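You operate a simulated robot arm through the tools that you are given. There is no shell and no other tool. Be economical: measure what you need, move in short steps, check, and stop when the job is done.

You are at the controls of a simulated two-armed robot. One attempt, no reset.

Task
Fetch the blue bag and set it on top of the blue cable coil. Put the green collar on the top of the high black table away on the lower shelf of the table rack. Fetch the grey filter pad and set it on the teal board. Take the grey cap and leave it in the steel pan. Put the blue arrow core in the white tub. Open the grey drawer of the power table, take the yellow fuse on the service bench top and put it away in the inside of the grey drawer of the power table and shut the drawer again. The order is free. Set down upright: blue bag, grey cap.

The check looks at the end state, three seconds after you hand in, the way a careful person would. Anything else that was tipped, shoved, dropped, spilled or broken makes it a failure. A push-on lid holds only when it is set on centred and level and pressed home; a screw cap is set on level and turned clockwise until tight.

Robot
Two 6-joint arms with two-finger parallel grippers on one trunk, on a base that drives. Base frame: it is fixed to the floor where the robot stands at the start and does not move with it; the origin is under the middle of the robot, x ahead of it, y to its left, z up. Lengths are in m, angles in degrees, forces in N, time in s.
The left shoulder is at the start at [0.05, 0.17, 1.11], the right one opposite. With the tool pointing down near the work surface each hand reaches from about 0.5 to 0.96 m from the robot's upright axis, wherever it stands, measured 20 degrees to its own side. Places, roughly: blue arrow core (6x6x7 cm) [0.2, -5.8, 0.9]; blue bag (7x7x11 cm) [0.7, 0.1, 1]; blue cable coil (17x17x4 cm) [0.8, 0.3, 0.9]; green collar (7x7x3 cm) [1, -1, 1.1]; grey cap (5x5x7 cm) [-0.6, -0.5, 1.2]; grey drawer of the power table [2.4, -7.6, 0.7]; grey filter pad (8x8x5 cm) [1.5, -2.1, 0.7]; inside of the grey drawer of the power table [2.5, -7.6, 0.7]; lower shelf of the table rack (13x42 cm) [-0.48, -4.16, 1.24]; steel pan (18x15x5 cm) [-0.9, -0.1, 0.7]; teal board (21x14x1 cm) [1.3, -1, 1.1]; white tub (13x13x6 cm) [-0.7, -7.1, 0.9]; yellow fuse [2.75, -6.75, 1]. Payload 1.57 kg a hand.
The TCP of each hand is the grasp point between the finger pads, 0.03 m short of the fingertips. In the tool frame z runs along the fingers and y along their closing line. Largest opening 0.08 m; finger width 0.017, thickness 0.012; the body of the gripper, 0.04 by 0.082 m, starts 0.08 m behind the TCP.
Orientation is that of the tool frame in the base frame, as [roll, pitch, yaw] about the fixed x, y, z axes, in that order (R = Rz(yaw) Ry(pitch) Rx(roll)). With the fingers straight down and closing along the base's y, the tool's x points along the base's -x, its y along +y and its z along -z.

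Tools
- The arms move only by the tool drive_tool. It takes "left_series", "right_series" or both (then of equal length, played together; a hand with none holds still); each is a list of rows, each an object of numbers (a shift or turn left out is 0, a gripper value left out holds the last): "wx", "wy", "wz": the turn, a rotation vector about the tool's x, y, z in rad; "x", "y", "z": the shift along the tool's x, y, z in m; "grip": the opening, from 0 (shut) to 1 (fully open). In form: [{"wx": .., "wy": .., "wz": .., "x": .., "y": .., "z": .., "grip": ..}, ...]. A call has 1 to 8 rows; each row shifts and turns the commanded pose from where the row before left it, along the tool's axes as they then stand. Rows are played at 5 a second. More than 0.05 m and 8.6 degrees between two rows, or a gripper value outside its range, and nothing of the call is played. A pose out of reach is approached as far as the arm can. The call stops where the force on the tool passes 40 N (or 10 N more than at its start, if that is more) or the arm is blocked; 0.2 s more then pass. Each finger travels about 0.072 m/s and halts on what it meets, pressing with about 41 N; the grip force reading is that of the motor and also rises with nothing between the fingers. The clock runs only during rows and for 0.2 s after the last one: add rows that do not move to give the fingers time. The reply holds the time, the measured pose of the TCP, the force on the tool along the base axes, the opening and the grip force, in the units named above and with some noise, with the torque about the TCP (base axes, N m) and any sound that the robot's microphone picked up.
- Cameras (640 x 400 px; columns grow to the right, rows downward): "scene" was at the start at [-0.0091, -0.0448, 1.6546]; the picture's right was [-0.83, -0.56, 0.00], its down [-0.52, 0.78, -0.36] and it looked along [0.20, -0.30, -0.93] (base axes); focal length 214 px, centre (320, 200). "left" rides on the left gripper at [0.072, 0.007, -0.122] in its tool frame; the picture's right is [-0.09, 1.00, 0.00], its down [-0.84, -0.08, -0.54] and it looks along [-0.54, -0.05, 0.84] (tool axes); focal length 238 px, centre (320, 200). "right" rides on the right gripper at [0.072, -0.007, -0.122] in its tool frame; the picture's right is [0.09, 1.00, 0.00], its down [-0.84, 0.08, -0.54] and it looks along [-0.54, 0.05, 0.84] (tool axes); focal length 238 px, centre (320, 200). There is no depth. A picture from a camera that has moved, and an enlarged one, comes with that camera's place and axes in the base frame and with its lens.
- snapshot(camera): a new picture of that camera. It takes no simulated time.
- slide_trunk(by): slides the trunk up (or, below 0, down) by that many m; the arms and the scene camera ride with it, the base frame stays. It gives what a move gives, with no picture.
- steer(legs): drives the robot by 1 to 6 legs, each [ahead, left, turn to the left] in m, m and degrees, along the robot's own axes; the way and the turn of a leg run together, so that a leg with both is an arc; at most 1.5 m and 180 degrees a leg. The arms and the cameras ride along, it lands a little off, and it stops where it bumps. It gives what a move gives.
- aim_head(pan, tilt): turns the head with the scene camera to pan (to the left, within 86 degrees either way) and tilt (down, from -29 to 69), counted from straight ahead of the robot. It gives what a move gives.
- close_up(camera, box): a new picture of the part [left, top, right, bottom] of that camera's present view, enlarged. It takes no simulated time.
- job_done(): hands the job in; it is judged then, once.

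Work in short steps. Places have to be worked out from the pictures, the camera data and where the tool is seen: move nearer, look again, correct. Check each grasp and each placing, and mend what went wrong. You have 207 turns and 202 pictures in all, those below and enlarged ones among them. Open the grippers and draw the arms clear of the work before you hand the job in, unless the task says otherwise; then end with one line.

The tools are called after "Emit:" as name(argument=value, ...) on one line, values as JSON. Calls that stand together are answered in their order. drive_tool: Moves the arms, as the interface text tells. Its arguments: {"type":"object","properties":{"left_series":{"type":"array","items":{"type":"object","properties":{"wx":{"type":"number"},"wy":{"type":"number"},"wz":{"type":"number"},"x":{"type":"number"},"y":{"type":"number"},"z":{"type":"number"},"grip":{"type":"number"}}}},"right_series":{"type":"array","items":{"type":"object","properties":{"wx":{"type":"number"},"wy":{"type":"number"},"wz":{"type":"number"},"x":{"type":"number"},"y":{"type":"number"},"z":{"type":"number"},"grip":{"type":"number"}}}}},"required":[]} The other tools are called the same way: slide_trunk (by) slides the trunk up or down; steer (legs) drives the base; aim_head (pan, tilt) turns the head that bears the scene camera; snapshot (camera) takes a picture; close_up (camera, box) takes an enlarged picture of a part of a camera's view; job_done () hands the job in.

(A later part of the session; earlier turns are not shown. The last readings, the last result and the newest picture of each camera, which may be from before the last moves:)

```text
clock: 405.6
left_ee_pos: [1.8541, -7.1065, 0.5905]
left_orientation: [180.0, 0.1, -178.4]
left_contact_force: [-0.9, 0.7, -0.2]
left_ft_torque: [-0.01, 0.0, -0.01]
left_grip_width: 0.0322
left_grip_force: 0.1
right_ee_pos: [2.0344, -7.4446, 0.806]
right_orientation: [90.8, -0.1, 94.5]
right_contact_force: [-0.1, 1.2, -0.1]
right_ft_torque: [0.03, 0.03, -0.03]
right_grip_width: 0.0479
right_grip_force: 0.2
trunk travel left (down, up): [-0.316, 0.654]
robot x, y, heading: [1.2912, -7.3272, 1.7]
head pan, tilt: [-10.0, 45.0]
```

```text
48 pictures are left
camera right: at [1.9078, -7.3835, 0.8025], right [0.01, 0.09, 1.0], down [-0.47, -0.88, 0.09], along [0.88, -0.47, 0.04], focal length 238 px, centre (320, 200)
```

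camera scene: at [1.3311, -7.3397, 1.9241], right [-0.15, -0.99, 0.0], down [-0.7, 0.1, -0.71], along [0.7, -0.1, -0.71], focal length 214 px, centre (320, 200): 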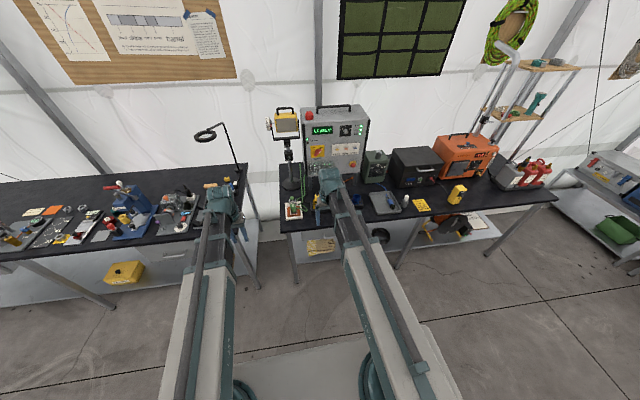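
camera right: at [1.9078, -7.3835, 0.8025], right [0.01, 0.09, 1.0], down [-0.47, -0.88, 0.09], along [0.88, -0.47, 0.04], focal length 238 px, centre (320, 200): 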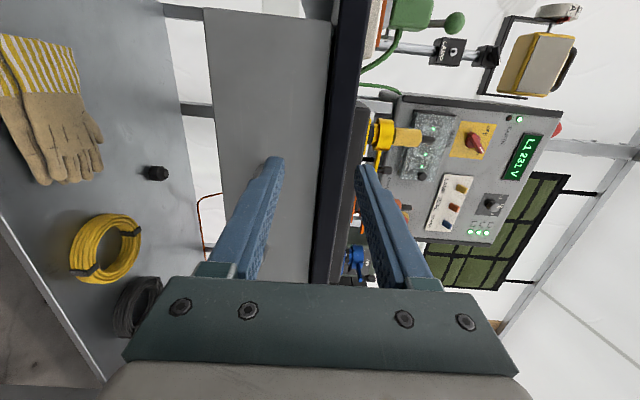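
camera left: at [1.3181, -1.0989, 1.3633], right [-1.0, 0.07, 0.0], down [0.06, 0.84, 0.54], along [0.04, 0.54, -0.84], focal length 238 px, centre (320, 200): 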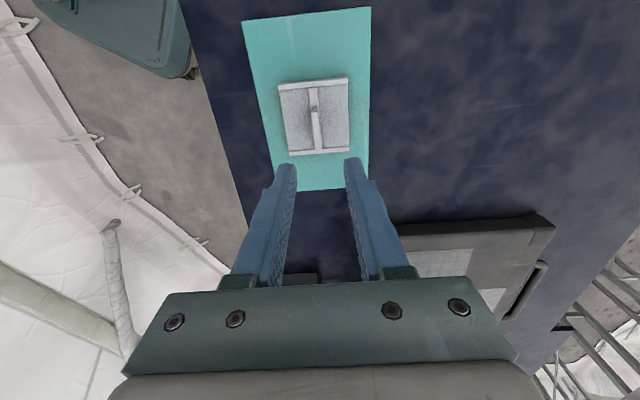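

Tool axes now: x→+y, y→up, z→+x. Lower to z≈0.74 and slide to y≈-7.555, then look.

Emit:
slide_trunk(by=-0.067)

Emit:
drive_tool(right_series=[{"x": -0.038}, {"x": -0.038}, {"x": -0.034}, {}])

Emit:
snapshot(camera="right")

```text
clock: 406.6
left_ee_pos: [1.8543, -7.1059, 0.5227]
left_orientation: [-180.0, 0.1, -178.5]
left_contact_force: [0.6, -0.2, 0.2]
left_ft_torque: [-0.02, 0.04, 0.0]
left_grip_width: 0.0321
left_grip_force: 0.1
right_ee_pos: [2.0346, -7.4456, 0.7408]
right_orientation: [90.8, 0.1, 94.6]
right_contact_force: [0.0, 0.3, -0.3]
right_ft_torque: [-0.03, 0.01, -0.01]
right_grip_width: 0.0481
right_grip_force: 0.0
trunk travel left (down, up): [-0.249, 0.721]
robot x, y, heading: [1.2904, -7.3293, 1.8]
head pan, tilt: [-10.0, 45.0]
```

```text
clock: 407.6
left_ee_pos: [1.8552, -7.1068, 0.5222]
left_orientation: [-180.0, 0.0, -178.5]
left_contact_force: [-0.2, -0.4, -0.4]
left_ft_torque: [0.01, -0.02, -0.02]
left_grip_width: 0.032
left_grip_force: 0.1
right_ee_pos: [2.0418, -7.5463, 0.7397]
right_orientation: [90.9, 0.1, 94.4]
right_contact_force: [-0.5, -0.1, -0.3]
right_ft_torque: [0.02, 0.0, 0.03]
right_grip_width: 0.048
right_grip_force: 0.1
right hand out of reach, approached as far as the arm can: row 1, 3
trunk travel left (down, up): [-0.249, 0.721]
robot x, y, heading: [1.2891, -7.3319, 1.6]
head pan, tilt: [-10.0, 45.0]
```

```text
47 pictures are left
camera right: at [1.9143, -7.4838, 0.7352], right [0.01, 0.09, 1.0], down [-0.47, -0.88, 0.09], along [0.88, -0.47, 0.04], focal length 238 px, centre (320, 200)
```

right: 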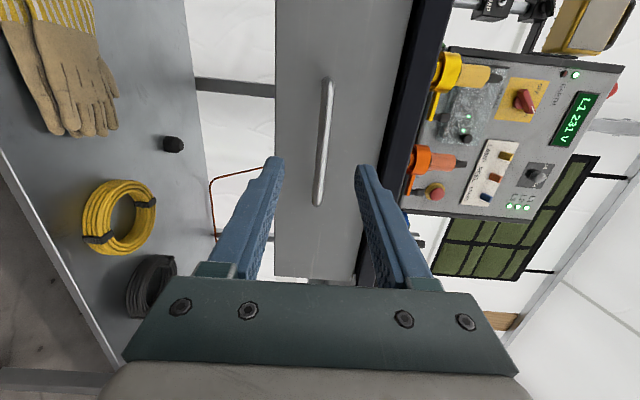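

Handle lines up between the fingers (z≈0.743, y -7.49…-7.62). Advance 0.085 and look.

Emit:
drive_tool(right_series=[{"z": 0.04, "y": 0.003}, {"z": 0.045}, {}])

Emit:
snapshot(camera="right")

```text
clock: 408.4
left_ee_pos: [1.8553, -7.1065, 0.5229]
left_orientation: [-180.0, 0.1, -178.6]
left_contact_force: [-0.3, 0.5, 0.0]
left_ft_torque: [-0.01, 0.03, 0.02]
left_grip_width: 0.0319
left_grip_force: 0.1
right_ee_pos: [2.1273, -7.5376, 0.7407]
right_orientation: [90.8, 0.0, 94.5]
right_contact_force: [0.0, -0.3, 0.7]
right_ft_torque: [0.03, 0.01, -0.05]
right_grip_width: 0.0478
right_grip_force: 0.0
trunk travel left (down, up): [-0.249, 0.721]
robot x, y, heading: [1.2931, -7.3283, 1.8]
head pan, tilt: [-10.0, 45.0]
```

```text
46 pictures are left
camera right: at [2.0, -7.4768, 0.7355], right [0.01, 0.09, 1.0], down [-0.47, -0.88, 0.09], along [0.88, -0.47, 0.04], focal length 238 px, centre (320, 200)
```

right: 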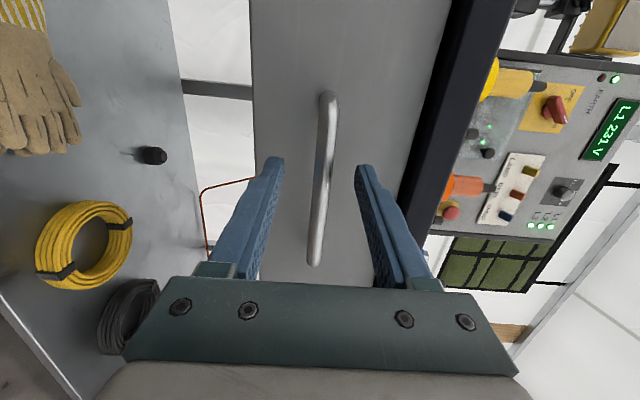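

Handle bar x≈2.146. Advance 0.012 and close.

Emit:
drive_tool(right_series=[{"z": 0.012}, {"grip": 0.2}, {"grip": 0.0}, {}, {}])

```text
clock: 409.6
left_ee_pos: [1.8549, -7.1062, 0.5234]
left_orientation: [179.9, 0.2, -178.5]
left_contact_force: [0.8, -0.4, -0.1]
left_ft_torque: [-0.01, -0.01, -0.01]
left_grip_width: 0.032
left_grip_force: 0.1
right_ee_pos: [2.1387, -7.538, 0.7415]
right_orientation: [90.5, 0.1, 94.5]
right_contact_force: [1.2, -0.1, 12.3]
right_ft_torque: [0.1, -0.03, -0.19]
right_grip_width: 0.0118
right_grip_force: 28.6
trunk travel left (down, up): [-0.249, 0.721]
robot x, y, heading: [1.2894, -7.3333, 1.9]
head pan, tilt: [-10.0, 45.0]
```

Bar gripped. Pull the drawer by backing the base 0.2 m.

Emit:
steer(legs=[[-0.2, 0.004, 0]])

Emit:
aim_head(pan=-10, tilt=40)

Emit:
snapshot(camera="scene")

```text
clock: 411.2
left_ee_pos: [1.6508, -7.1076, 0.5219]
left_orientation: [-179.8, 0.2, -178.7]
left_contact_force: [-0.2, 0.3, 0.3]
left_ft_torque: [0.02, 0.02, -0.01]
left_grip_width: 0.0322
left_grip_force: 0.0
right_ee_pos: [1.9362, -7.5377, 0.7409]
right_orientation: [90.7, 0.1, 94.6]
right_contact_force: [1.0, 20.5, 8.3]
right_ft_torque: [0.21, -0.01, 0.13]
right_grip_width: 0.012
right_grip_force: 28.7
trunk travel left (down, up): [-0.249, 0.721]
robot x, y, heading: [1.0876, -7.3308, 1.5]
head pan, tilt: [-10.0, 45.0]
```

```text
clock: 411.9
left_ee_pos: [1.6524, -7.109, 0.5234]
left_orientation: [-180.0, 0.3, -178.6]
left_contact_force: [-0.2, 0.4, 0.7]
left_ft_torque: [0.01, -0.02, 0.02]
left_grip_width: 0.0317
left_grip_force: 0.1
right_ee_pos: [1.9364, -7.5386, 0.7409]
right_orientation: [90.8, 0.0, 94.7]
right_contact_force: [0.5, 4.6, 10.1]
right_ft_torque: [0.09, -0.03, -0.32]
right_grip_width: 0.0114
right_grip_force: 29.2
trunk travel left (down, up): [-0.249, 0.721]
robot x, y, heading: [1.0848, -7.3286, 1.4]
head pan, tilt: [-10.0, 40.0]
```

```text
45 pictures are left
camera scene: at [1.1312, -7.3412, 1.2144], right [-0.15, -0.99, 0.0], down [-0.64, 0.09, -0.77], along [0.76, -0.11, -0.64], focal length 214 px, centre (320, 200)
```

scene: 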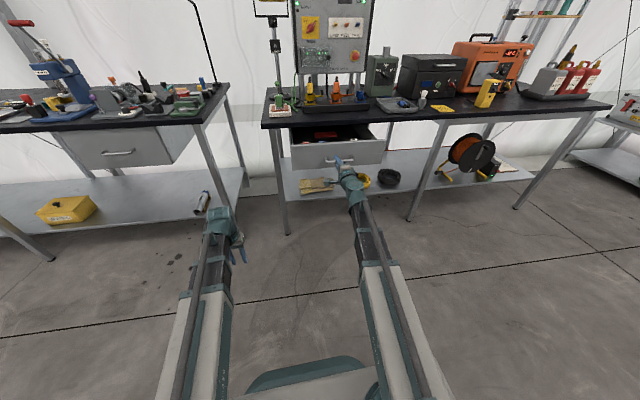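

Drawer is open ~0.2 m. Release the handle and back the hand away.

Emit:
drive_tool(right_series=[{"grip": 0.6}, {}, {}, {"z": -0.04}, {"z": -0.04}])

Emit:
close_up(camera="scene", box=[250, 60, 420, 200])

```text
clock: 413.1
left_ee_pos: [1.652, -7.1095, 0.5232]
left_orientation: [180.0, 0.2, -178.6]
left_contact_force: [0.2, -0.9, -0.5]
left_ft_torque: [-0.02, 0.0, -0.04]
left_grip_width: 0.032
left_grip_force: 0.1
right_ee_pos: [1.8571, -7.5475, 0.7424]
right_orientation: [90.6, 0.0, 94.6]
right_contact_force: [0.3, -0.5, 0.4]
right_ft_torque: [-0.01, -0.01, 0.01]
right_grip_width: 0.048
right_grip_force: 0.1
trunk travel left (down, up): [-0.249, 0.721]
robot x, y, heading: [1.0871, -7.3279, 1.8]
head pan, tilt: [-10.0, 40.0]
```

```text
2.86 times, centred on (335, 130) of scene
camera zoom: at [1.1323, -7.3417, 1.2143], right [-0.15, -0.99, 0.0], down [-0.64, 0.09, -0.77], along [0.76, -0.11, -0.64], focal length 613 px, centre (277, 400)
```

zoom: 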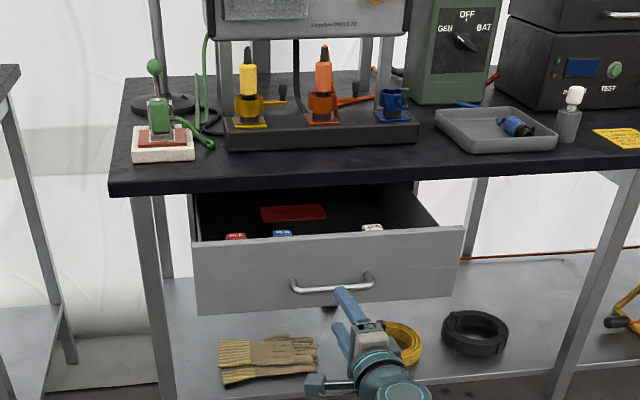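

Drawer open with room inside. Raise the trunk and go to the service bench for the yellow fuse.

Emit:
slide_trunk(by=0.4)

Emit:
slide_trunk(by=0.31)

Emit:
steer(legs=[[0, 0.45, 0], [0.6, 0, 0]])

Emit:
snapshot(camera="left")

Emit:
aim_head(pan=10, tilt=45)

Emit:
snapshot(camera="scene")

```text
clock: 416.9
left_ee_pos: [1.6522, -7.108, 0.9236]
left_orientation: [179.9, 0.1, -178.6]
left_contact_force: [-0.3, -0.1, 0.7]
left_ft_torque: [-0.02, -0.01, 0.02]
left_grip_width: 0.032
left_grip_force: 0.2
right_ee_pos: [1.8568, -7.5479, 1.1409]
right_orientation: [90.7, 0.0, 94.6]
right_contact_force: [0.0, 0.2, 0.2]
right_ft_torque: [-0.02, 0.0, -0.02]
right_grip_width: 0.0481
right_grip_force: 0.1
trunk travel left (down, up): [-0.649, 0.321]
robot x, y, heading: [1.0877, -7.3302, 1.9]
head pan, tilt: [-10.0, 40.0]
```

```text
clock: 420.0
left_ee_pos: [1.6513, -7.1092, 1.2327]
left_orientation: [180.0, 0.1, -178.5]
left_contact_force: [-0.6, -0.4, 0.6]
left_ft_torque: [-0.01, -0.02, 0.0]
left_grip_width: 0.032
left_grip_force: 0.1
right_ee_pos: [1.8569, -7.5476, 1.452]
right_orientation: [90.6, -0.1, 94.5]
right_contact_force: [-0.2, 0.1, 0.1]
right_ft_torque: [0.04, 0.01, 0.0]
right_grip_width: 0.0479
right_grip_force: 0.0
trunk travel left (down, up): [-0.959, 0.011]
robot x, y, heading: [1.086, -7.3274, 1.3]
head pan, tilt: [-10.0, 40.0]
```

```text
clock: 425.7
left_ee_pos: [2.2269, -6.6106, 1.2313]
left_orientation: [-180.0, 0.1, -177.1]
left_contact_force: [0.2, -0.1, -0.1]
left_ft_torque: [-0.02, -0.02, -0.02]
left_grip_width: 0.0318
left_grip_force: 0.1
right_ee_pos: [2.4424, -7.0443, 1.4508]
right_orientation: [90.5, 0.1, 96.0]
right_contact_force: [0.2, 0.5, 0.4]
right_ft_torque: [-0.02, -0.01, 0.0]
right_grip_width: 0.048
right_grip_force: 0.0
trunk travel left (down, up): [-0.959, 0.011]
robot x, y, heading: [1.6672, -6.8465, 2.9]
head pan, tilt: [-10.0, 40.0]
```

```text
43 pictures are left
camera left: at [2.1531, -6.608, 1.3551], right [0.04, 1.0, 0.0], down [0.84, -0.04, 0.54], along [0.54, -0.02, -0.84], focal length 238 px, centre (320, 200)
```

left: 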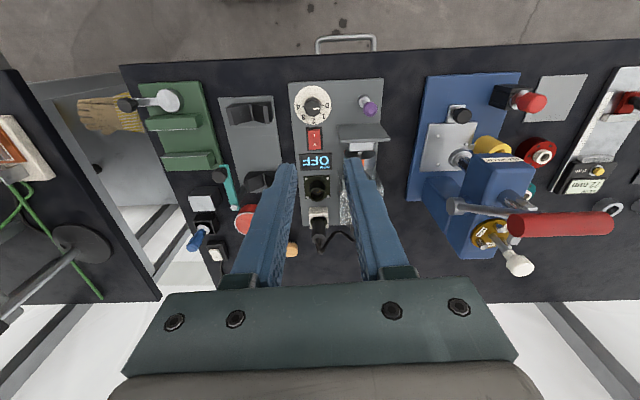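

```text
clock: 426.6
left_ee_pos: [2.2259, -6.6104, 1.2333]
left_orientation: [180.0, 0.1, -177.2]
left_contact_force: [0.1, -0.5, 0.2]
left_ft_torque: [0.0, 0.01, 0.01]
left_grip_width: 0.032
left_grip_force: 0.0
right_ee_pos: [2.4414, -7.0441, 1.4515]
right_orientation: [90.6, 0.0, 96.1]
right_contact_force: [0.2, -0.3, -0.3]
right_ft_torque: [-0.01, -0.01, -0.01]
right_grip_width: 0.048
right_grip_force: 0.2
trunk travel left (down, up): [-0.959, 0.011]
robot x, y, heading: [1.6712, -6.8445, 2.7]
head pan, tilt: [10.0, 45.0]
```

```text
42 pictures are left
camera scene: at [1.7067, -6.8278, 1.9171], right [0.22, -0.97, 0.0], down [-0.69, -0.16, -0.71], along [0.69, 0.16, -0.71], focal length 214 px, centre (320, 200)
```

scene: 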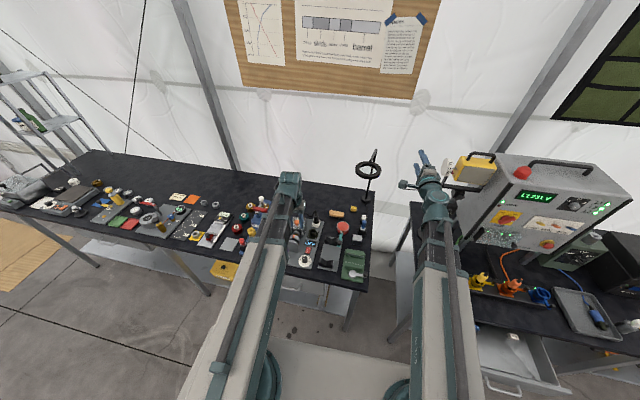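

Zoom to locate the yellow fuse.

Emit:
close_up(camera="scene", box=[290, 180, 390, 290])

```text
3.64 times, centred on (340, 235) of scene
camera zoom: at [1.7067, -6.8278, 1.9171], right [0.22, -0.97, 0.0], down [-0.69, -0.16, -0.71], along [0.69, 0.16, -0.71], focal length 780 px, centre (247, 73)
```

zoom: 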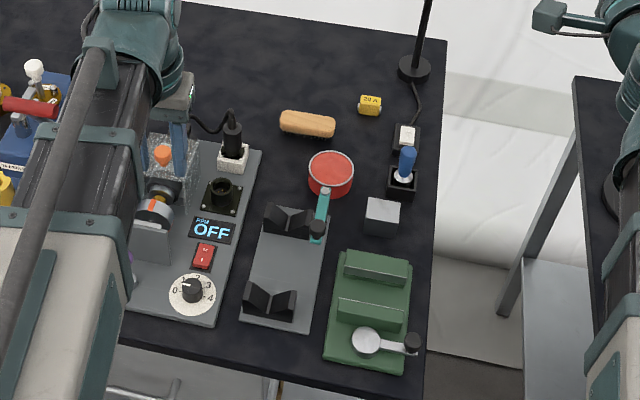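

Fuse ≈(2.67,-6.828,0.90); a lamp ring overhangs near (2.46,-6.86,1.37), so I go in below it. Drive 0.1 ahead, then lower 0.19.

Emit:
steer(legs=[[0.1, 0, 0]])

Emit:
slide_trunk(by=-0.185)

Emit:
snapshot(camera="left")

```text
clock: 427.7
left_ee_pos: [2.3241, -6.6042, 1.2335]
left_orientation: [-179.9, 0.1, -177.2]
left_contact_force: [-0.3, 0.8, -0.1]
left_ft_torque: [0.01, 0.0, -0.01]
left_grip_width: 0.0322
left_grip_force: 0.1
right_ee_pos: [2.5393, -7.0388, 1.4496]
right_orientation: [90.6, 0.0, 96.0]
right_contact_force: [0.6, 0.0, -0.2]
right_ft_torque: [-0.04, -0.04, 0.0]
right_grip_width: 0.0482
right_grip_force: 0.0
trunk travel left (down, up): [-0.959, 0.011]
robot x, y, heading: [1.7644, -6.8396, 2.9]
head pan, tilt: [10.0, 45.0]
```

```text
clock: 429.7
left_ee_pos: [2.3227, -6.6045, 1.0481]
left_orientation: [-180.0, 0.1, -177.2]
left_contact_force: [-0.6, 0.7, -1.0]
left_ft_torque: [-0.02, -0.04, 0.0]
left_grip_width: 0.0318
left_grip_force: 0.1
right_ee_pos: [2.5393, -7.039, 1.2657]
right_orientation: [90.6, 0.0, 96.1]
right_contact_force: [-0.3, -0.2, -0.3]
right_ft_torque: [0.02, -0.03, -0.01]
right_grip_width: 0.0479
right_grip_force: 0.2
trunk travel left (down, up): [-0.774, 0.196]
robot x, y, heading: [1.7638, -6.8391, 3.0]
head pan, tilt: [10.0, 45.0]
```

```text
40 pictures are left
camera left: at [2.2489, -6.6027, 1.1704], right [0.04, 1.0, 0.0], down [0.84, -0.04, 0.54], along [0.54, -0.02, -0.84], focal length 238 px, centre (320, 200)
```

left: 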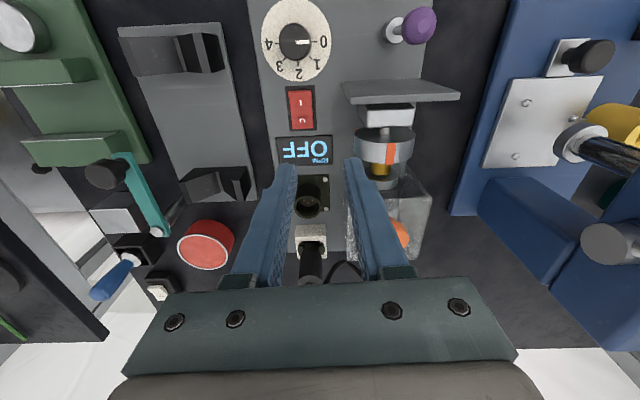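

The plug stands in front; slide to y≈-6.83 first.

Emit:
drive_tool(left_series=[{"y": -0.045}, {"y": -0.045}, {"y": -0.045}, {"y": -0.045}, {"y": -0.044}, {}])

Emit:
snapshot(camera="left")

```text
clock: 431.1
left_ee_pos: [2.3329, -6.8259, 1.0485]
left_orientation: [180.0, 0.1, -177.3]
left_contact_force: [-0.2, -0.6, 0.6]
left_ft_torque: [0.01, 0.0, 0.02]
left_grip_width: 0.0321
left_grip_force: 0.0
left hand out of reach, approached as far as the arm can: row 4
right_ee_pos: [2.5386, -7.039, 1.2658]
right_orientation: [90.6, -0.1, 96.0]
right_contact_force: [0.0, 0.0, 0.1]
right_ft_torque: [0.0, 0.01, -0.02]
right_grip_width: 0.0479
right_grip_force: 0.0
trunk travel left (down, up): [-0.774, 0.196]
robot x, y, heading: [1.7633, -6.8404, 2.9]
head pan, tilt: [10.0, 45.0]
```

```text
39 pictures are left
camera left: at [2.2597, -6.8238, 1.1704], right [0.04, 1.0, 0.0], down [0.84, -0.04, 0.54], along [0.54, -0.02, -0.84], focal length 238 px, centre (320, 200)
```

left: 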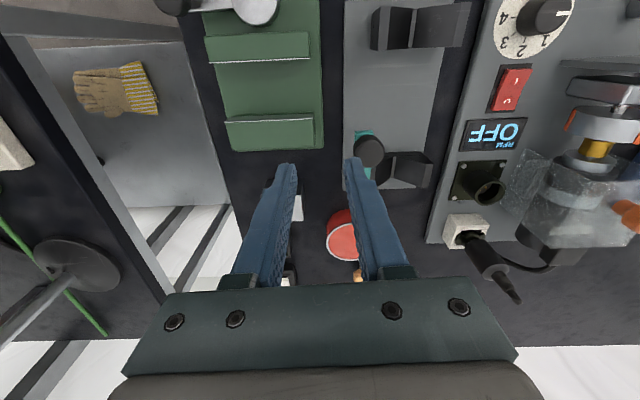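

Move forward over the bench to x≈2.6 (above the jar, under the lamp) and look.

Emit:
drive_tool(left_series=[{"x": -0.045, "y": -0.002}, {"x": -0.045, "y": -0.002}, {"x": -0.045, "y": -0.002}, {"x": -0.045, "y": -0.002}, {"x": -0.045, "y": -0.002}, {"x": -0.045, "y": -0.002}, {}])

Emit:
snapshot(camera="left")

Emit:
close_up(camera="scene", box=[290, 120, 410, 260])

```text
clock: 432.7
left_ee_pos: [2.605, -6.8271, 1.0494]
left_orientation: [-180.0, 0.2, -177.3]
left_contact_force: [0.4, 0.2, 0.4]
left_ft_torque: [-0.02, -0.02, 0.0]
left_grip_width: 0.032
left_grip_force: 0.0
right_ee_pos: [2.5375, -7.0389, 1.2658]
right_orientation: [90.5, 0.0, 96.0]
right_contact_force: [-0.7, -0.8, -0.1]
right_ft_torque: [-0.03, -0.03, 0.02]
right_grip_width: 0.0478
right_grip_force: 0.0
trunk travel left (down, up): [-0.774, 0.196]
robot x, y, heading: [1.7628, -6.8403, 3.1]
head pan, tilt: [10.0, 45.0]
```

```text
38 pictures are left
camera left: at [2.5315, -6.8244, 1.1706], right [0.04, 1.0, 0.0], down [0.84, -0.04, 0.54], along [0.54, -0.02, -0.84], focal length 238 px, centre (320, 200)
```

left: 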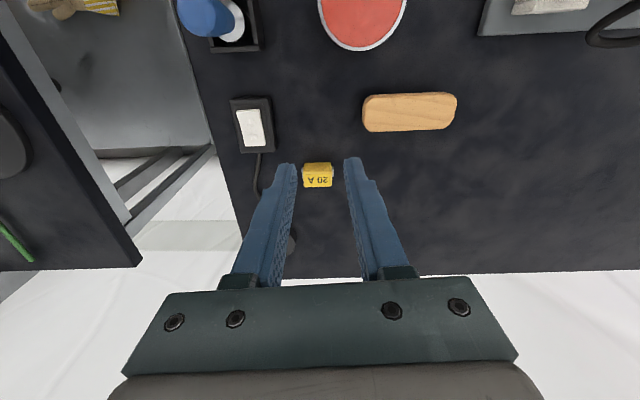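

```text
2.86 times, centred on (350, 190) of scene
camera zoom: at [1.8028, -6.8227, 1.7321], right [0.22, -0.97, 0.0], down [-0.69, -0.16, -0.71], along [0.69, 0.16, -0.71], focal length 613 px, centre (234, 229)
```

zoom: 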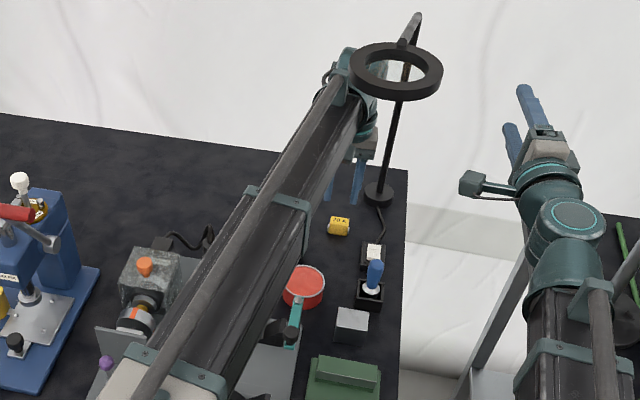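

Fuse "20 A" at (2.663,-6.831). Position above with opening 0.06 and lower.

Emit:
drive_tool(left_series=[{"x": -0.03, "y": -0.003, "grip": 0.75}, {"x": -0.028, "y": -0.003}, {}])

Emit:
slide_trunk(by=-0.1)

Emit:
snapshot(camera="left")

```text
clock: 433.5
left_ee_pos: [2.6633, -6.8309, 1.0485]
left_orientation: [-180.0, 0.2, -177.2]
left_contact_force: [0.2, 0.3, 0.0]
left_ft_torque: [0.0, -0.01, 0.02]
left_grip_width: 0.06
left_grip_force: 0.1
right_ee_pos: [2.5378, -7.04, 1.2671]
right_orientation: [90.7, 0.0, 96.0]
right_contact_force: [0.4, -0.6, -0.1]
right_ft_torque: [0.0, 0.01, 0.03]
right_grip_width: 0.0482
right_grip_force: 0.1
trunk travel left (down, up): [-0.774, 0.196]
robot x, y, heading: [1.7632, -6.8376, 2.9]
head pan, tilt: [10.0, 45.0]
```

```text
clock: 434.9
left_ee_pos: [2.6639, -6.8297, 0.9488]
left_orientation: [180.0, 0.3, -177.2]
left_contact_force: [0.1, -0.2, -0.3]
left_ft_torque: [0.02, -0.02, 0.0]
left_grip_width: 0.0604
left_grip_force: 0.2
right_ee_pos: [2.5378, -7.0391, 1.1658]
right_orientation: [90.6, 0.0, 96.0]
right_contact_force: [-0.3, 0.1, 0.1]
right_ft_torque: [-0.01, 0.03, -0.01]
right_grip_width: 0.0479
right_grip_force: 0.0
trunk travel left (down, up): [-0.674, 0.296]
robot x, y, heading: [1.7641, -6.843, 2.7]
head pan, tilt: [10.0, 45.0]
```

```text
36 pictures are left
camera left: at [2.5891, -6.8275, 1.0705], right [0.04, 1.0, 0.0], down [0.84, -0.04, 0.54], along [0.54, -0.02, -0.84], focal length 238 px, centre (320, 200)
```

left: 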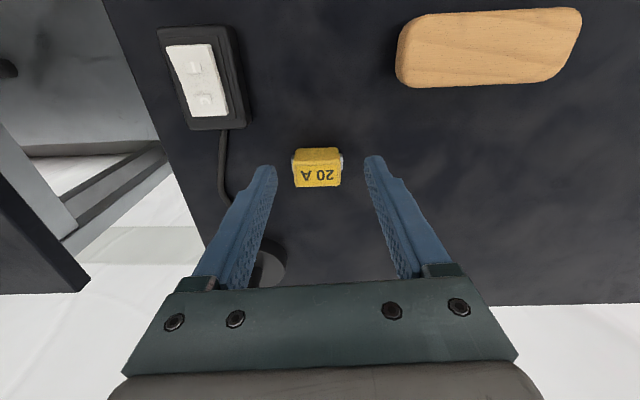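

Lower 0.026 and grip.

Emit:
slide_trunk(by=-0.026)

Emit:
drive_tool(left_series=[{"grip": 0.4}, {"grip": 0.1}, {}, {}])

Emit:
slide_trunk(by=0.11)

Emit:
snapshot(camera="left")

```text
clock: 435.6
left_ee_pos: [2.6612, -6.83, 0.9216]
left_orientation: [-180.0, 0.2, -177.2]
left_contact_force: [-1.2, -0.2, -0.3]
left_ft_torque: [0.0, 0.02, 0.0]
left_grip_width: 0.0602
left_grip_force: 0.0
right_ee_pos: [2.5387, -7.0385, 1.1401]
right_orientation: [90.5, 0.0, 96.0]
right_contact_force: [-0.6, 0.0, 0.5]
right_ft_torque: [-0.05, -0.01, -0.02]
right_grip_width: 0.0479
right_grip_force: 0.2
trunk travel left (down, up): [-0.648, 0.322]
robot x, y, heading: [1.7628, -6.8457, 3.1]
head pan, tilt: [10.0, 45.0]
```

```text
clock: 436.6
left_ee_pos: [2.6632, -6.8307, 0.9229]
left_orientation: [180.0, 0.1, -177.2]
left_contact_force: [0.2, -0.3, -0.5]
left_ft_torque: [0.0, 0.0, 0.01]
left_grip_width: 0.0345
left_grip_force: 40.9
right_ee_pos: [2.5391, -7.0387, 1.1406]
right_orientation: [90.6, -0.1, 96.0]
right_contact_force: [0.6, 0.2, -0.2]
right_ft_torque: [-0.03, -0.01, -0.03]
right_grip_width: 0.0482
right_grip_force: 0.0
trunk travel left (down, up): [-0.648, 0.322]
robot x, y, heading: [1.7623, -6.842, 2.9]
head pan, tilt: [10.0, 45.0]
```

```text
clock: 438.0
left_ee_pos: [2.6638, -6.8302, 1.0329]
left_orientation: [180.0, 0.0, -177.2]
left_contact_force: [0.5, -0.4, -1.1]
left_ft_torque: [0.0, 0.04, -0.02]
left_grip_width: 0.0347
left_grip_force: 41.4
right_ee_pos: [2.5387, -7.0397, 1.249]
right_orientation: [90.6, -0.1, 96.0]
right_contact_force: [-0.6, -0.6, 0.0]
right_ft_torque: [0.01, 0.01, 0.0]
right_grip_width: 0.0481
right_grip_force: 0.1
trunk travel left (down, up): [-0.758, 0.212]
robot x, y, heading: [1.7621, -6.8431, 3.2]
head pan, tilt: [10.0, 45.0]
```

```text
35 pictures are left
camera left: at [2.5894, -6.8275, 1.1541], right [0.04, 1.0, 0.0], down [0.84, -0.04, 0.54], along [0.54, -0.02, -0.84], focal length 238 px, centre (320, 200)
```

left: 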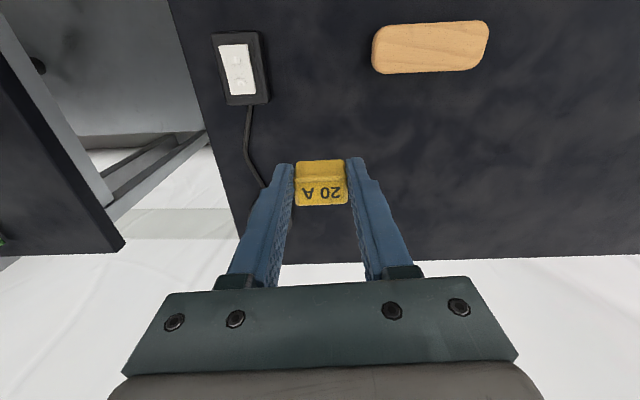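

Fuse held. Back straight out from the bench, square the heading, and strafe to the drawer.

Emit:
steer(legs=[[-0.75, 0, 0], [0, 0, -3], [0, -0.64, 0]])

Emit:
aim_head(pan=0, tilt=45)

Emit:
snapshot(camera="left")

```text
clock: 445.7
left_ee_pos: [1.9363, -7.5538, 1.0318]
left_orientation: [180.0, 0.1, -178.4]
left_contact_force: [0.6, 0.0, 0.7]
left_ft_torque: [-0.03, -0.01, -0.01]
left_grip_width: 0.0349
left_grip_force: 41.4
right_ee_pos: [1.8079, -7.7597, 1.2496]
right_orientation: [90.6, 0.0, 94.8]
right_contact_force: [0.9, -0.2, -0.3]
right_ft_torque: [0.04, -0.02, 0.04]
right_grip_width: 0.0481
right_grip_force: 0.0
trunk travel left (down, up): [-0.758, 0.212]
robot x, y, heading: [1.0384, -7.5428, 1.8]
head pan, tilt: [10.0, 45.0]
```

```text
clock: 446.4
left_ee_pos: [1.9356, -7.5524, 1.0329]
left_orientation: [-180.0, 0.2, -178.4]
left_contact_force: [0.7, -0.7, -0.4]
left_ft_torque: [-0.02, 0.01, 0.02]
left_grip_width: 0.0346
left_grip_force: 41.1
right_ee_pos: [1.8089, -7.7595, 1.249]
right_orientation: [90.6, 0.0, 94.8]
right_contact_force: [0.6, -0.3, -0.2]
right_ft_torque: [0.01, -0.01, -0.01]
right_grip_width: 0.0481
right_grip_force: 0.0
trunk travel left (down, up): [-0.758, 0.212]
robot x, y, heading: [1.0412, -7.5468, 1.8]
head pan, tilt: [0.0, 45.0]
```

```text
34 pictures are left
camera left: at [1.8628, -7.5497, 1.1543], right [0.06, 1.0, 0.0], down [0.84, -0.05, 0.54], along [0.54, -0.03, -0.84], focal length 238 px, centre (320, 200)
```

left: 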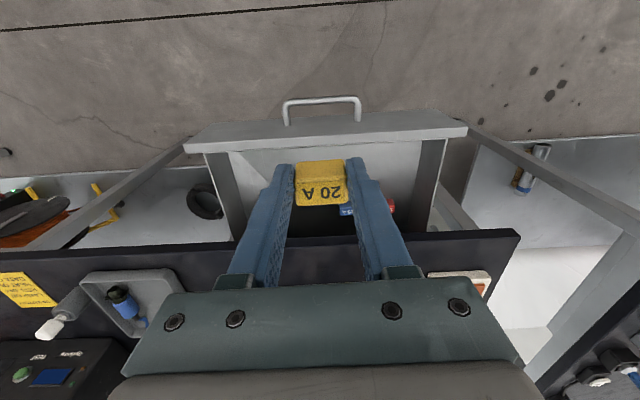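

The opening between drawer panel (x≈1.985) and table edge (≈2.10) is ~0.11 wide. Move ahead 0.1 so the fuse is at x≈2.035, then lower to TCP≈0.80 and check.

Emit:
steer(legs=[[0.1, 0, 0]])

Emit:
slide_trunk(by=-0.2)

Emit:
snapshot(camera="left")

Emit:
close_up(camera="scene", box=[220, 80, 420, 240])

```text
clock: 447.6
left_ee_pos: [2.0371, -7.5543, 1.0313]
left_orientation: [180.0, 0.1, -178.5]
left_contact_force: [1.8, -0.4, -1.0]
left_ft_torque: [0.0, 0.07, 0.0]
left_grip_width: 0.0347
left_grip_force: 40.9
right_ee_pos: [1.908, -7.7593, 1.2487]
right_orientation: [90.7, 0.0, 94.6]
right_contact_force: [0.6, -0.2, -0.2]
right_ft_torque: [-0.02, -0.06, -0.01]
right_grip_width: 0.0482
right_grip_force: 0.0
trunk travel left (down, up): [-0.758, 0.212]
robot x, y, heading: [1.1364, -7.5449, 1.6]
head pan, tilt: [0.0, 45.0]
```

```text
clock: 449.8
left_ee_pos: [2.0364, -7.5519, 0.833]
left_orientation: [-180.0, 0.0, -178.7]
left_contact_force: [0.5, -0.3, 0.6]
left_ft_torque: [0.0, -0.02, -0.01]
left_grip_width: 0.0348
left_grip_force: 40.9
right_ee_pos: [1.9063, -7.7598, 1.0505]
right_orientation: [90.6, 0.0, 94.7]
right_contact_force: [0.8, -0.1, 0.0]
right_ft_torque: [-0.02, 0.02, 0.01]
right_grip_width: 0.0484
right_grip_force: 0.2
trunk travel left (down, up): [-0.558, 0.412]
robot x, y, heading: [1.1377, -7.5424, 1.7]
head pan, tilt: [0.0, 45.0]
```

```text
33 pictures are left
camera left: at [1.9622, -7.5496, 0.9544], right [0.07, 1.0, 0.0], down [0.84, -0.06, 0.54], along [0.54, -0.04, -0.84], focal length 238 px, centre (320, 200)
```

left: 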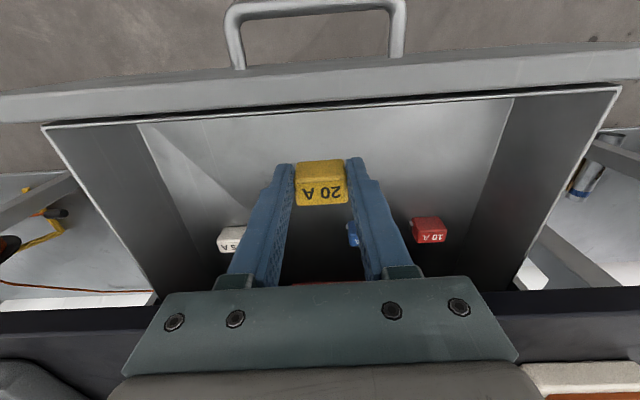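

```text
2.50 times, centred on (320, 160) of scene
camera zoom: at [1.1781, -7.5399, 1.5161], right [0.03, -1.0, 0.0], down [-0.71, -0.02, -0.71], along [0.71, 0.02, -0.71], focal length 536 px, centre (320, 300)
```

zoom: 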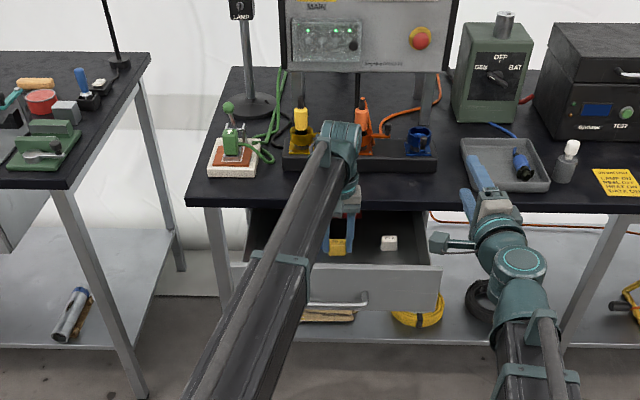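

Clear view: spot is free. Lower further toward the drawer floor.

Emit:
slide_trunk(by=-0.085)

Emit:
slide_trunk(by=-0.02)

Emit:
slide_trunk(by=-0.012)

Emit:
snapshot(camera="left")

```text
clock: 451.0
left_ee_pos: [2.0358, -7.5532, 0.7477]
left_orientation: [-180.0, 0.2, -178.6]
left_contact_force: [-0.2, -0.5, -0.7]
left_ft_torque: [-0.04, -0.03, 0.02]
left_grip_width: 0.0345
left_grip_force: 40.7
right_ee_pos: [1.9072, -7.7594, 0.9654]
right_orientation: [90.6, 0.0, 94.5]
right_contact_force: [0.0, 0.4, -0.4]
right_ft_torque: [-0.04, 0.02, 0.02]
right_grip_width: 0.048
right_grip_force: 0.1
trunk travel left (down, up): [-0.473, 0.497]
robot x, y, heading: [1.1365, -7.5433, 1.4]
head pan, tilt: [0.0, 45.0]
```

```text
clock: 451.6
left_ee_pos: [2.0332, -7.5541, 0.7304]
left_orientation: [-179.9, 0.4, -178.6]
left_contact_force: [-0.8, -0.7, 32.6]
left_ft_torque: [0.15, 0.21, -0.01]
left_grip_width: 0.035
left_grip_force: 40.8
right_ee_pos: [1.9045, -7.7604, 0.9482]
right_orientation: [90.5, 0.0, 94.6]
right_contact_force: [-0.4, -0.1, 0.5]
right_ft_torque: [0.0, -0.01, 0.02]
right_grip_width: 0.0481
right_grip_force: 0.1
trunk travel left (down, up): [-0.453, 0.517]
robot x, y, heading: [1.1382, -7.5442, 1.4]
head pan, tilt: [0.0, 45.0]
```

```text
clock: 451.9
left_ee_pos: [2.0342, -7.5519, 0.7302]
left_orientation: [179.9, 0.3, -178.6]
left_contact_force: [-0.8, -0.3, 40.1]
left_ft_torque: [0.03, 0.33, -0.02]
left_grip_width: 0.0347
left_grip_force: 41.4
right_ee_pos: [1.9036, -7.7594, 0.9467]
right_orientation: [90.4, 0.0, 94.6]
right_contact_force: [0.2, -0.4, -0.1]
right_ft_torque: [-0.01, -0.01, -0.01]
right_grip_width: 0.0478
right_grip_force: 0.1
trunk travel left (down, up): [-0.452, 0.518]
robot x, y, heading: [1.1363, -7.545, 1.3]
head pan, tilt: [0.0, 45.0]
stopped: the force on the tool passed its limit at 54 N (the readings are from after the stop); the commanded pose is now the measured one
```

```text
31 pictures are left
camera left: at [1.9598, -7.5497, 0.8518], right [0.07, 1.0, 0.0], down [0.84, -0.06, 0.55], along [0.55, -0.04, -0.84], focal length 238 px, centre (320, 200)
```

left: 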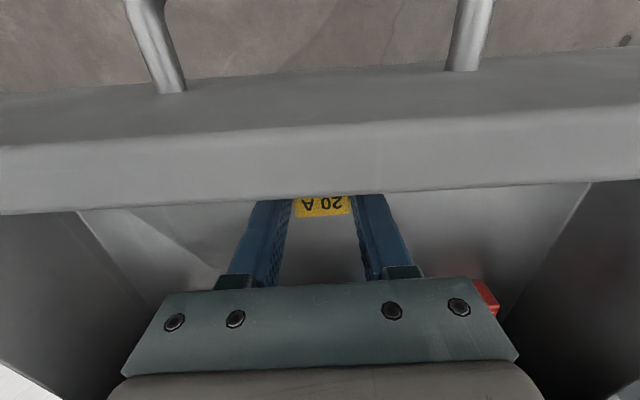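

The fuse is on the drawer floor. Open, raise clear.

Emit:
drive_tool(left_series=[{"grip": 0.6}, {}, {}])

Emit:
slide_trunk(by=0.3)

Emit:
snapshot(camera="left")

```text
clock: 452.7
left_ee_pos: [2.0329, -7.5572, 0.7298]
left_orientation: [-179.9, 0.3, -178.7]
left_contact_force: [-0.2, -14.9, 42.9]
left_ft_torque: [0.16, 0.35, 0.3]
left_grip_width: 0.0412
left_grip_force: 0.0
right_ee_pos: [1.9034, -7.7604, 0.9465]
right_orientation: [90.5, 0.0, 94.6]
right_contact_force: [0.2, -0.2, 0.5]
right_ft_torque: [0.01, 0.01, -0.02]
right_grip_width: 0.0477
right_grip_force: 0.1
trunk travel left (down, up): [-0.452, 0.518]
robot x, y, heading: [1.1419, -7.5398, 1.4]
head pan, tilt: [0.0, 45.0]
```

```text
clock: 455.7
left_ee_pos: [2.0357, -7.5533, 1.0266]
left_orientation: [180.0, 0.0, -178.6]
left_contact_force: [0.4, 0.0, -0.7]
left_ft_torque: [0.02, -0.01, -0.01]
left_grip_width: 0.0479
left_grip_force: 0.0
right_ee_pos: [1.906, -7.76, 1.2443]
right_orientation: [90.6, -0.1, 94.6]
right_contact_force: [0.8, 0.8, -0.3]
right_ft_torque: [0.03, 0.04, -0.02]
right_grip_width: 0.0478
right_grip_force: 0.1
trunk travel left (down, up): [-0.752, 0.218]
robot x, y, heading: [1.1379, -7.5385, 1.6]
head pan, tilt: [0.0, 45.0]
```

```text
30 pictures are left
camera left: at [1.9626, -7.5496, 1.1486], right [0.07, 1.0, 0.0], down [0.84, -0.06, 0.54], along [0.54, -0.04, -0.84], focal length 238 px, centre (320, 200)
```

left: 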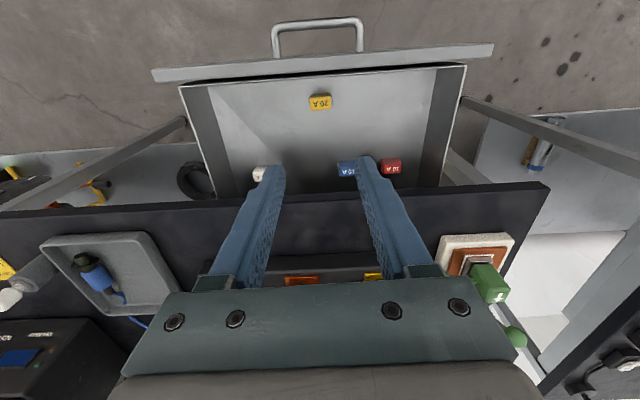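

Fuse is inside. To shut the drawer: go back to the handle with the right hand. Shift the base left and retract the left hand first.

Emit:
steer(legs=[[-0.06, 0.21, 0]])

Emit:
drive_tool(left_series=[{"x": 0.042, "y": 0.026}, {"x": 0.042, "y": 0.026}, {"x": 0.042, "y": 0.026}, {"x": 0.042, "y": 0.026}, {"x": 0.042, "y": 0.026}, {"x": 0.042, "y": 0.026}, {"x": 0.042, "y": 0.026}, {"x": 0.042, "y": 0.026}])

Emit:
slide_trunk(by=-0.4)

```text
clock: 457.4
left_ee_pos: [1.9671, -7.349, 1.0272]
left_orientation: [-180.0, 0.3, -178.8]
left_contact_force: [0.4, 0.8, 0.3]
left_ft_torque: [-0.03, -0.01, -0.01]
left_grip_width: 0.0481
left_grip_force: 0.0
right_ee_pos: [1.8374, -7.5559, 1.2442]
right_orientation: [90.6, 0.2, 94.5]
right_contact_force: [-0.1, 0.5, -0.1]
right_ft_torque: [0.0, 0.01, -0.05]
right_grip_width: 0.0481
right_grip_force: 0.0
trunk travel left (down, up): [-0.752, 0.218]
robot x, y, heading: [1.0704, -7.3377, 1.5]
head pan, tilt: [0.0, 45.0]
```

```text
clock: 459.2
left_ee_pos: [1.6203, -7.1524, 1.0274]
left_orientation: [-180.0, 0.1, -178.8]
left_contact_force: [-0.4, 0.2, -0.5]
left_ft_torque: [0.0, -0.03, 0.0]
left_grip_width: 0.0479
left_grip_force: 0.1
left hand out of reach, approached as far as the arm can: row 7
right_ee_pos: [1.8372, -7.5544, 1.2461]
right_orientation: [90.6, 0.1, 94.5]
right_contact_force: [-0.4, 0.4, -0.7]
right_ft_torque: [0.0, 0.0, 0.0]
right_grip_width: 0.0477
right_grip_force: 0.2
trunk travel left (down, up): [-0.752, 0.218]
robot x, y, heading: [1.0679, -7.3372, 1.5]
head pan, tilt: [0.0, 45.0]
```

```text
clock: 463.0
left_ee_pos: [1.6207, -7.1534, 0.6274]
left_orientation: [180.0, 0.0, -178.7]
left_contact_force: [0.3, 0.0, -0.7]
left_ft_torque: [-0.01, -0.01, 0.0]
left_grip_width: 0.048
left_grip_force: 0.1
right_ee_pos: [1.8371, -7.5557, 0.8429]
right_orientation: [90.6, 0.0, 94.5]
right_contact_force: [0.3, 0.7, 1.0]
right_ft_torque: [-0.03, -0.02, 0.01]
right_grip_width: 0.048
right_grip_force: 0.0
trunk travel left (down, up): [-0.352, 0.618]
robot x, y, heading: [1.0684, -7.3369, 1.4]
head pan, tilt: [0.0, 45.0]
```

Lower to the handle height, advance 0.1 and grip.

Emit:
slide_trunk(by=-0.101)

Emit:
drive_tool(right_series=[{"z": 0.035}, {"z": 0.035}, {"z": 0.028}, {"grip": 0.2}, {"grip": 0.0}, {}, {}])

```text
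clock: 464.4
left_ee_pos: [1.6208, -7.1532, 0.5261]
left_orientation: [180.0, 0.0, -178.8]
left_contact_force: [-0.2, 0.0, -0.4]
left_ft_torque: [-0.01, 0.0, 0.01]
left_grip_width: 0.048
left_grip_force: 0.0
right_ee_pos: [1.8377, -7.5562, 0.7436]
right_orientation: [90.6, 0.0, 94.4]
right_contact_force: [0.5, 1.3, 0.1]
right_ft_torque: [0.0, -0.01, 0.0]
right_grip_width: 0.0481
right_grip_force: 0.0
trunk travel left (down, up): [-0.251, 0.719]
robot x, y, heading: [1.0714, -7.3362, 1.5]
head pan, tilt: [0.0, 45.0]
```

```text
clock: 466.0
left_ee_pos: [1.6224, -7.1534, 0.525]
left_orientation: [180.0, -0.1, -178.6]
left_contact_force: [-1.0, 0.6, -0.3]
left_ft_torque: [0.01, 0.0, 0.01]
left_grip_width: 0.0478
left_grip_force: 0.0
right_ee_pos: [1.9349, -7.5457, 0.7419]
right_orientation: [90.6, 0.1, 94.5]
right_contact_force: [-0.7, 2.0, -23.3]
right_ft_torque: [0.0, 0.13, -0.39]
right_grip_width: 0.0116
right_grip_force: 29.4
trunk travel left (down, up): [-0.251, 0.719]
robot x, y, heading: [1.0689, -7.341, 1.5]
head pan, tilt: [0.0, 45.0]
```

Handle gripped again. Push the drawer shut by driving ahead 0.205.

Emit:
steer(legs=[[0.203, -0.005, 0]])

Emit:
snapshot(camera="scene")

```text
clock: 467.6
left_ee_pos: [1.8223, -7.152, 0.5248]
left_orientation: [-179.9, 0.0, -178.7]
left_contact_force: [0.3, -0.2, -0.2]
left_ft_torque: [0.01, -0.01, 0.01]
left_grip_width: 0.0479
left_grip_force: 0.1
right_ee_pos: [2.1361, -7.5464, 0.7416]
right_orientation: [90.6, 0.0, 94.5]
right_contact_force: [1.3, -4.2, -21.9]
right_ft_torque: [0.0, 0.05, 0.17]
right_grip_width: 0.0115
right_grip_force: 29.5
trunk travel left (down, up): [-0.251, 0.719]
robot x, y, heading: [1.2709, -7.3364, 1.8]
head pan, tilt: [0.0, 45.0]
```

```text
29 pictures are left
camera scene: at [1.3125, -7.3345, 1.2092], right [0.03, -1.0, 0.0], down [-0.71, -0.02, -0.71], along [0.71, 0.02, -0.71], focal length 214 px, centre (320, 200)
```

scene: 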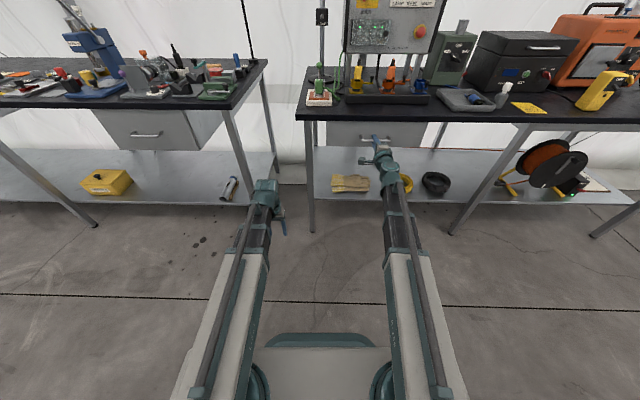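

Nearly home (2.136 vs 2.139). Push a little more until it stops.

Emit:
drive_tool(right_series=[{"z": 0.004}, {"z": 0.004}, {}])

Emit:
drive_tool(right_series=[{"grip": 0.6}, {}, {}, {"z": -0.04}, {"z": -0.045}])

Emit:
snapshot(camera="right")

```text
clock: 468.1
left_ee_pos: [1.822, -7.1518, 0.5242]
left_orientation: [179.9, 0.0, -178.6]
left_contact_force: [0.0, 0.3, 0.3]
left_ft_torque: [0.0, -0.01, 0.0]
left_grip_width: 0.048
left_grip_force: 0.0
right_ee_pos: [2.1404, -7.5464, 0.7416]
right_orientation: [90.7, -0.1, 94.4]
right_contact_force: [-2.1, -0.3, -25.8]
right_ft_torque: [0.1, 0.11, 0.03]
right_grip_width: 0.0119
right_grip_force: 29.3
trunk travel left (down, up): [-0.251, 0.719]
robot x, y, heading: [1.271, -7.338, 1.5]
head pan, tilt: [0.0, 45.0]
stopped in row 2 (right hand): the force on the tool passed its limit at 61 N (the readings are from after the stop); the commanded pose is now the measured one
```

```text
clock: 469.3
left_ee_pos: [1.8217, -7.1521, 0.5257]
left_orientation: [180.0, 0.1, -178.7]
left_contact_force: [0.2, -0.4, -0.6]
left_ft_torque: [-0.01, 0.02, 0.04]
left_grip_width: 0.0479
left_grip_force: 0.0
right_ee_pos: [2.0525, -7.5495, 0.7435]
right_orientation: [90.5, 0.0, 94.5]
right_contact_force: [-0.3, 0.4, -0.4]
right_ft_torque: [0.0, -0.01, -0.02]
right_grip_width: 0.0477
right_grip_force: 0.1
trunk travel left (down, up): [-0.251, 0.719]
robot x, y, heading: [1.2658, -7.342, 1.6]
head pan, tilt: [0.0, 45.0]
```

```text
28 pictures are left
camera right: at [1.9251, -7.4881, 0.7383], right [0.0, 0.09, 1.0], down [-0.47, -0.88, 0.08], along [0.88, -0.47, 0.04], focal length 238 px, centre (320, 200)
```

right: 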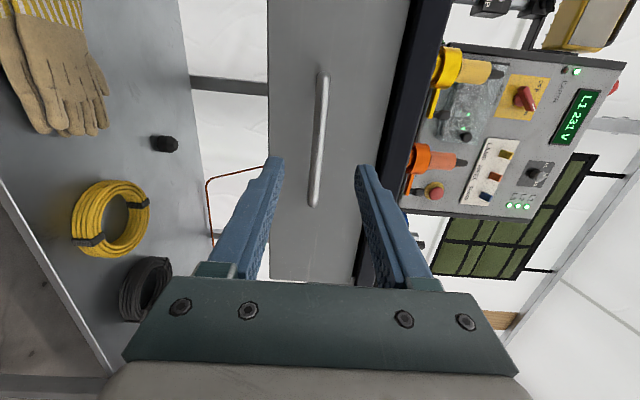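

Drawer is shut. Now the toppled cap: go round to the conveyor's far side. Raise the trunk, then drive north, west (backwards), and turn north.

Emit:
slide_trunk(by=0.4)

Emit:
slide_trunk(by=0.31)

Emit:
steer(legs=[[-0.15, 0, -1.5], [0, 1.2, 0], [0, 1.15, 0], [-1.35, 0, 0], [-1.25, 0, 0], [0, 0, 90]])

Emit:
aim_head(pan=0, tilt=35)

Emit:
snapshot(camera="scene")

```text
clock: 473.1
left_ee_pos: [1.8205, -7.1526, 0.9254]
left_orientation: [-179.9, 0.1, -178.6]
left_contact_force: [-0.3, -0.5, 0.6]
left_ft_torque: [0.02, 0.0, 0.01]
left_grip_width: 0.0481
left_grip_force: 0.1
right_ee_pos: [2.0539, -7.5504, 1.1438]
right_orientation: [90.5, 0.1, 94.4]
right_contact_force: [-0.7, -0.3, -0.7]
right_ft_torque: [0.01, -0.02, 0.02]
right_grip_width: 0.0481
right_grip_force: 0.1
trunk travel left (down, up): [-0.651, 0.319]
robot x, y, heading: [1.2666, -7.3327, 1.5]
head pan, tilt: [0.0, 45.0]
```

```text
clock: 476.2
left_ee_pos: [1.8217, -7.1533, 1.2346]
left_orientation: [-180.0, 0.1, -178.7]
left_contact_force: [-0.6, 0.5, -0.3]
left_ft_torque: [0.0, 0.01, 0.02]
left_grip_width: 0.048
left_grip_force: 0.1
right_ee_pos: [2.0522, -7.55, 1.4531]
right_orientation: [90.4, 0.2, 94.4]
right_contact_force: [-0.3, -0.2, 0.8]
right_ft_torque: [-0.01, -0.02, -0.02]
right_grip_width: 0.048
right_grip_force: 0.0
trunk travel left (down, up): [-0.961, 0.009]
robot x, y, heading: [1.2716, -7.3345, 1.5]
head pan, tilt: [0.0, 45.0]
```

```text
clock: 504.8
left_ee_pos: [-1.7256, -4.5003, 1.2363]
left_orientation: [180.0, 0.2, -89.4]
left_contact_force: [1.5, 0.1, 0.3]
left_ft_torque: [-0.02, 0.01, 0.02]
left_grip_width: 0.0476
left_grip_force: 0.0
right_ee_pos: [-1.3257, -4.2749, 1.4535]
right_orientation: [90.4, 0.1, -176.2]
right_contact_force: [-0.1, 0.6, 0.1]
right_ft_torque: [-0.01, 0.02, -0.01]
right_grip_width: 0.0481
right_grip_force: 0.2
trunk travel left (down, up): [-0.961, 0.009]
robot x, y, heading: [-1.5483, -5.0528, 91.0]
head pan, tilt: [0.0, 45.0]
```

```text
clock: 505.6
left_ee_pos: [-1.7257, -4.4999, 1.2353]
left_orientation: [180.0, 0.2, -89.3]
left_contact_force: [0.5, -0.4, 0.4]
left_ft_torque: [-0.02, 0.01, -0.01]
left_grip_width: 0.048
left_grip_force: 0.1
right_ee_pos: [-1.3257, -4.2737, 1.4546]
right_orientation: [90.5, 0.1, -176.3]
right_contact_force: [0.4, 0.1, 0.2]
right_ft_torque: [-0.01, 0.02, -0.01]
right_grip_width: 0.048
right_grip_force: 0.1
trunk travel left (down, up): [-0.961, 0.009]
robot x, y, heading: [-1.5462, -5.0523, 90.4]
head pan, tilt: [0.0, 35.0]
```

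```text
27 pictures are left
camera scene: at [-1.5493, -5.0043, 1.9342], right [1.0, 0.01, 0.0], down [0.01, -0.57, -0.82], along [-0.01, 0.82, -0.57], focal length 214 px, centre (320, 200)
```

scene: 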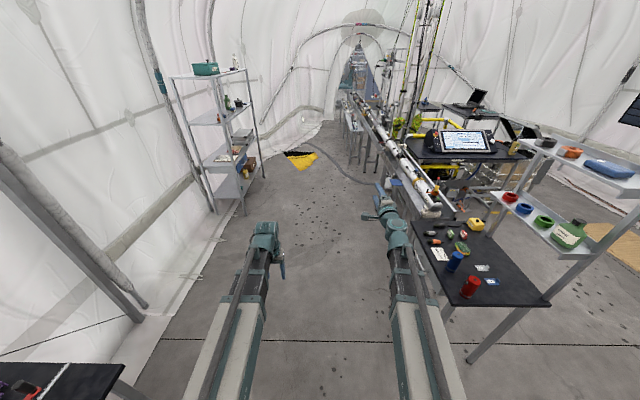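

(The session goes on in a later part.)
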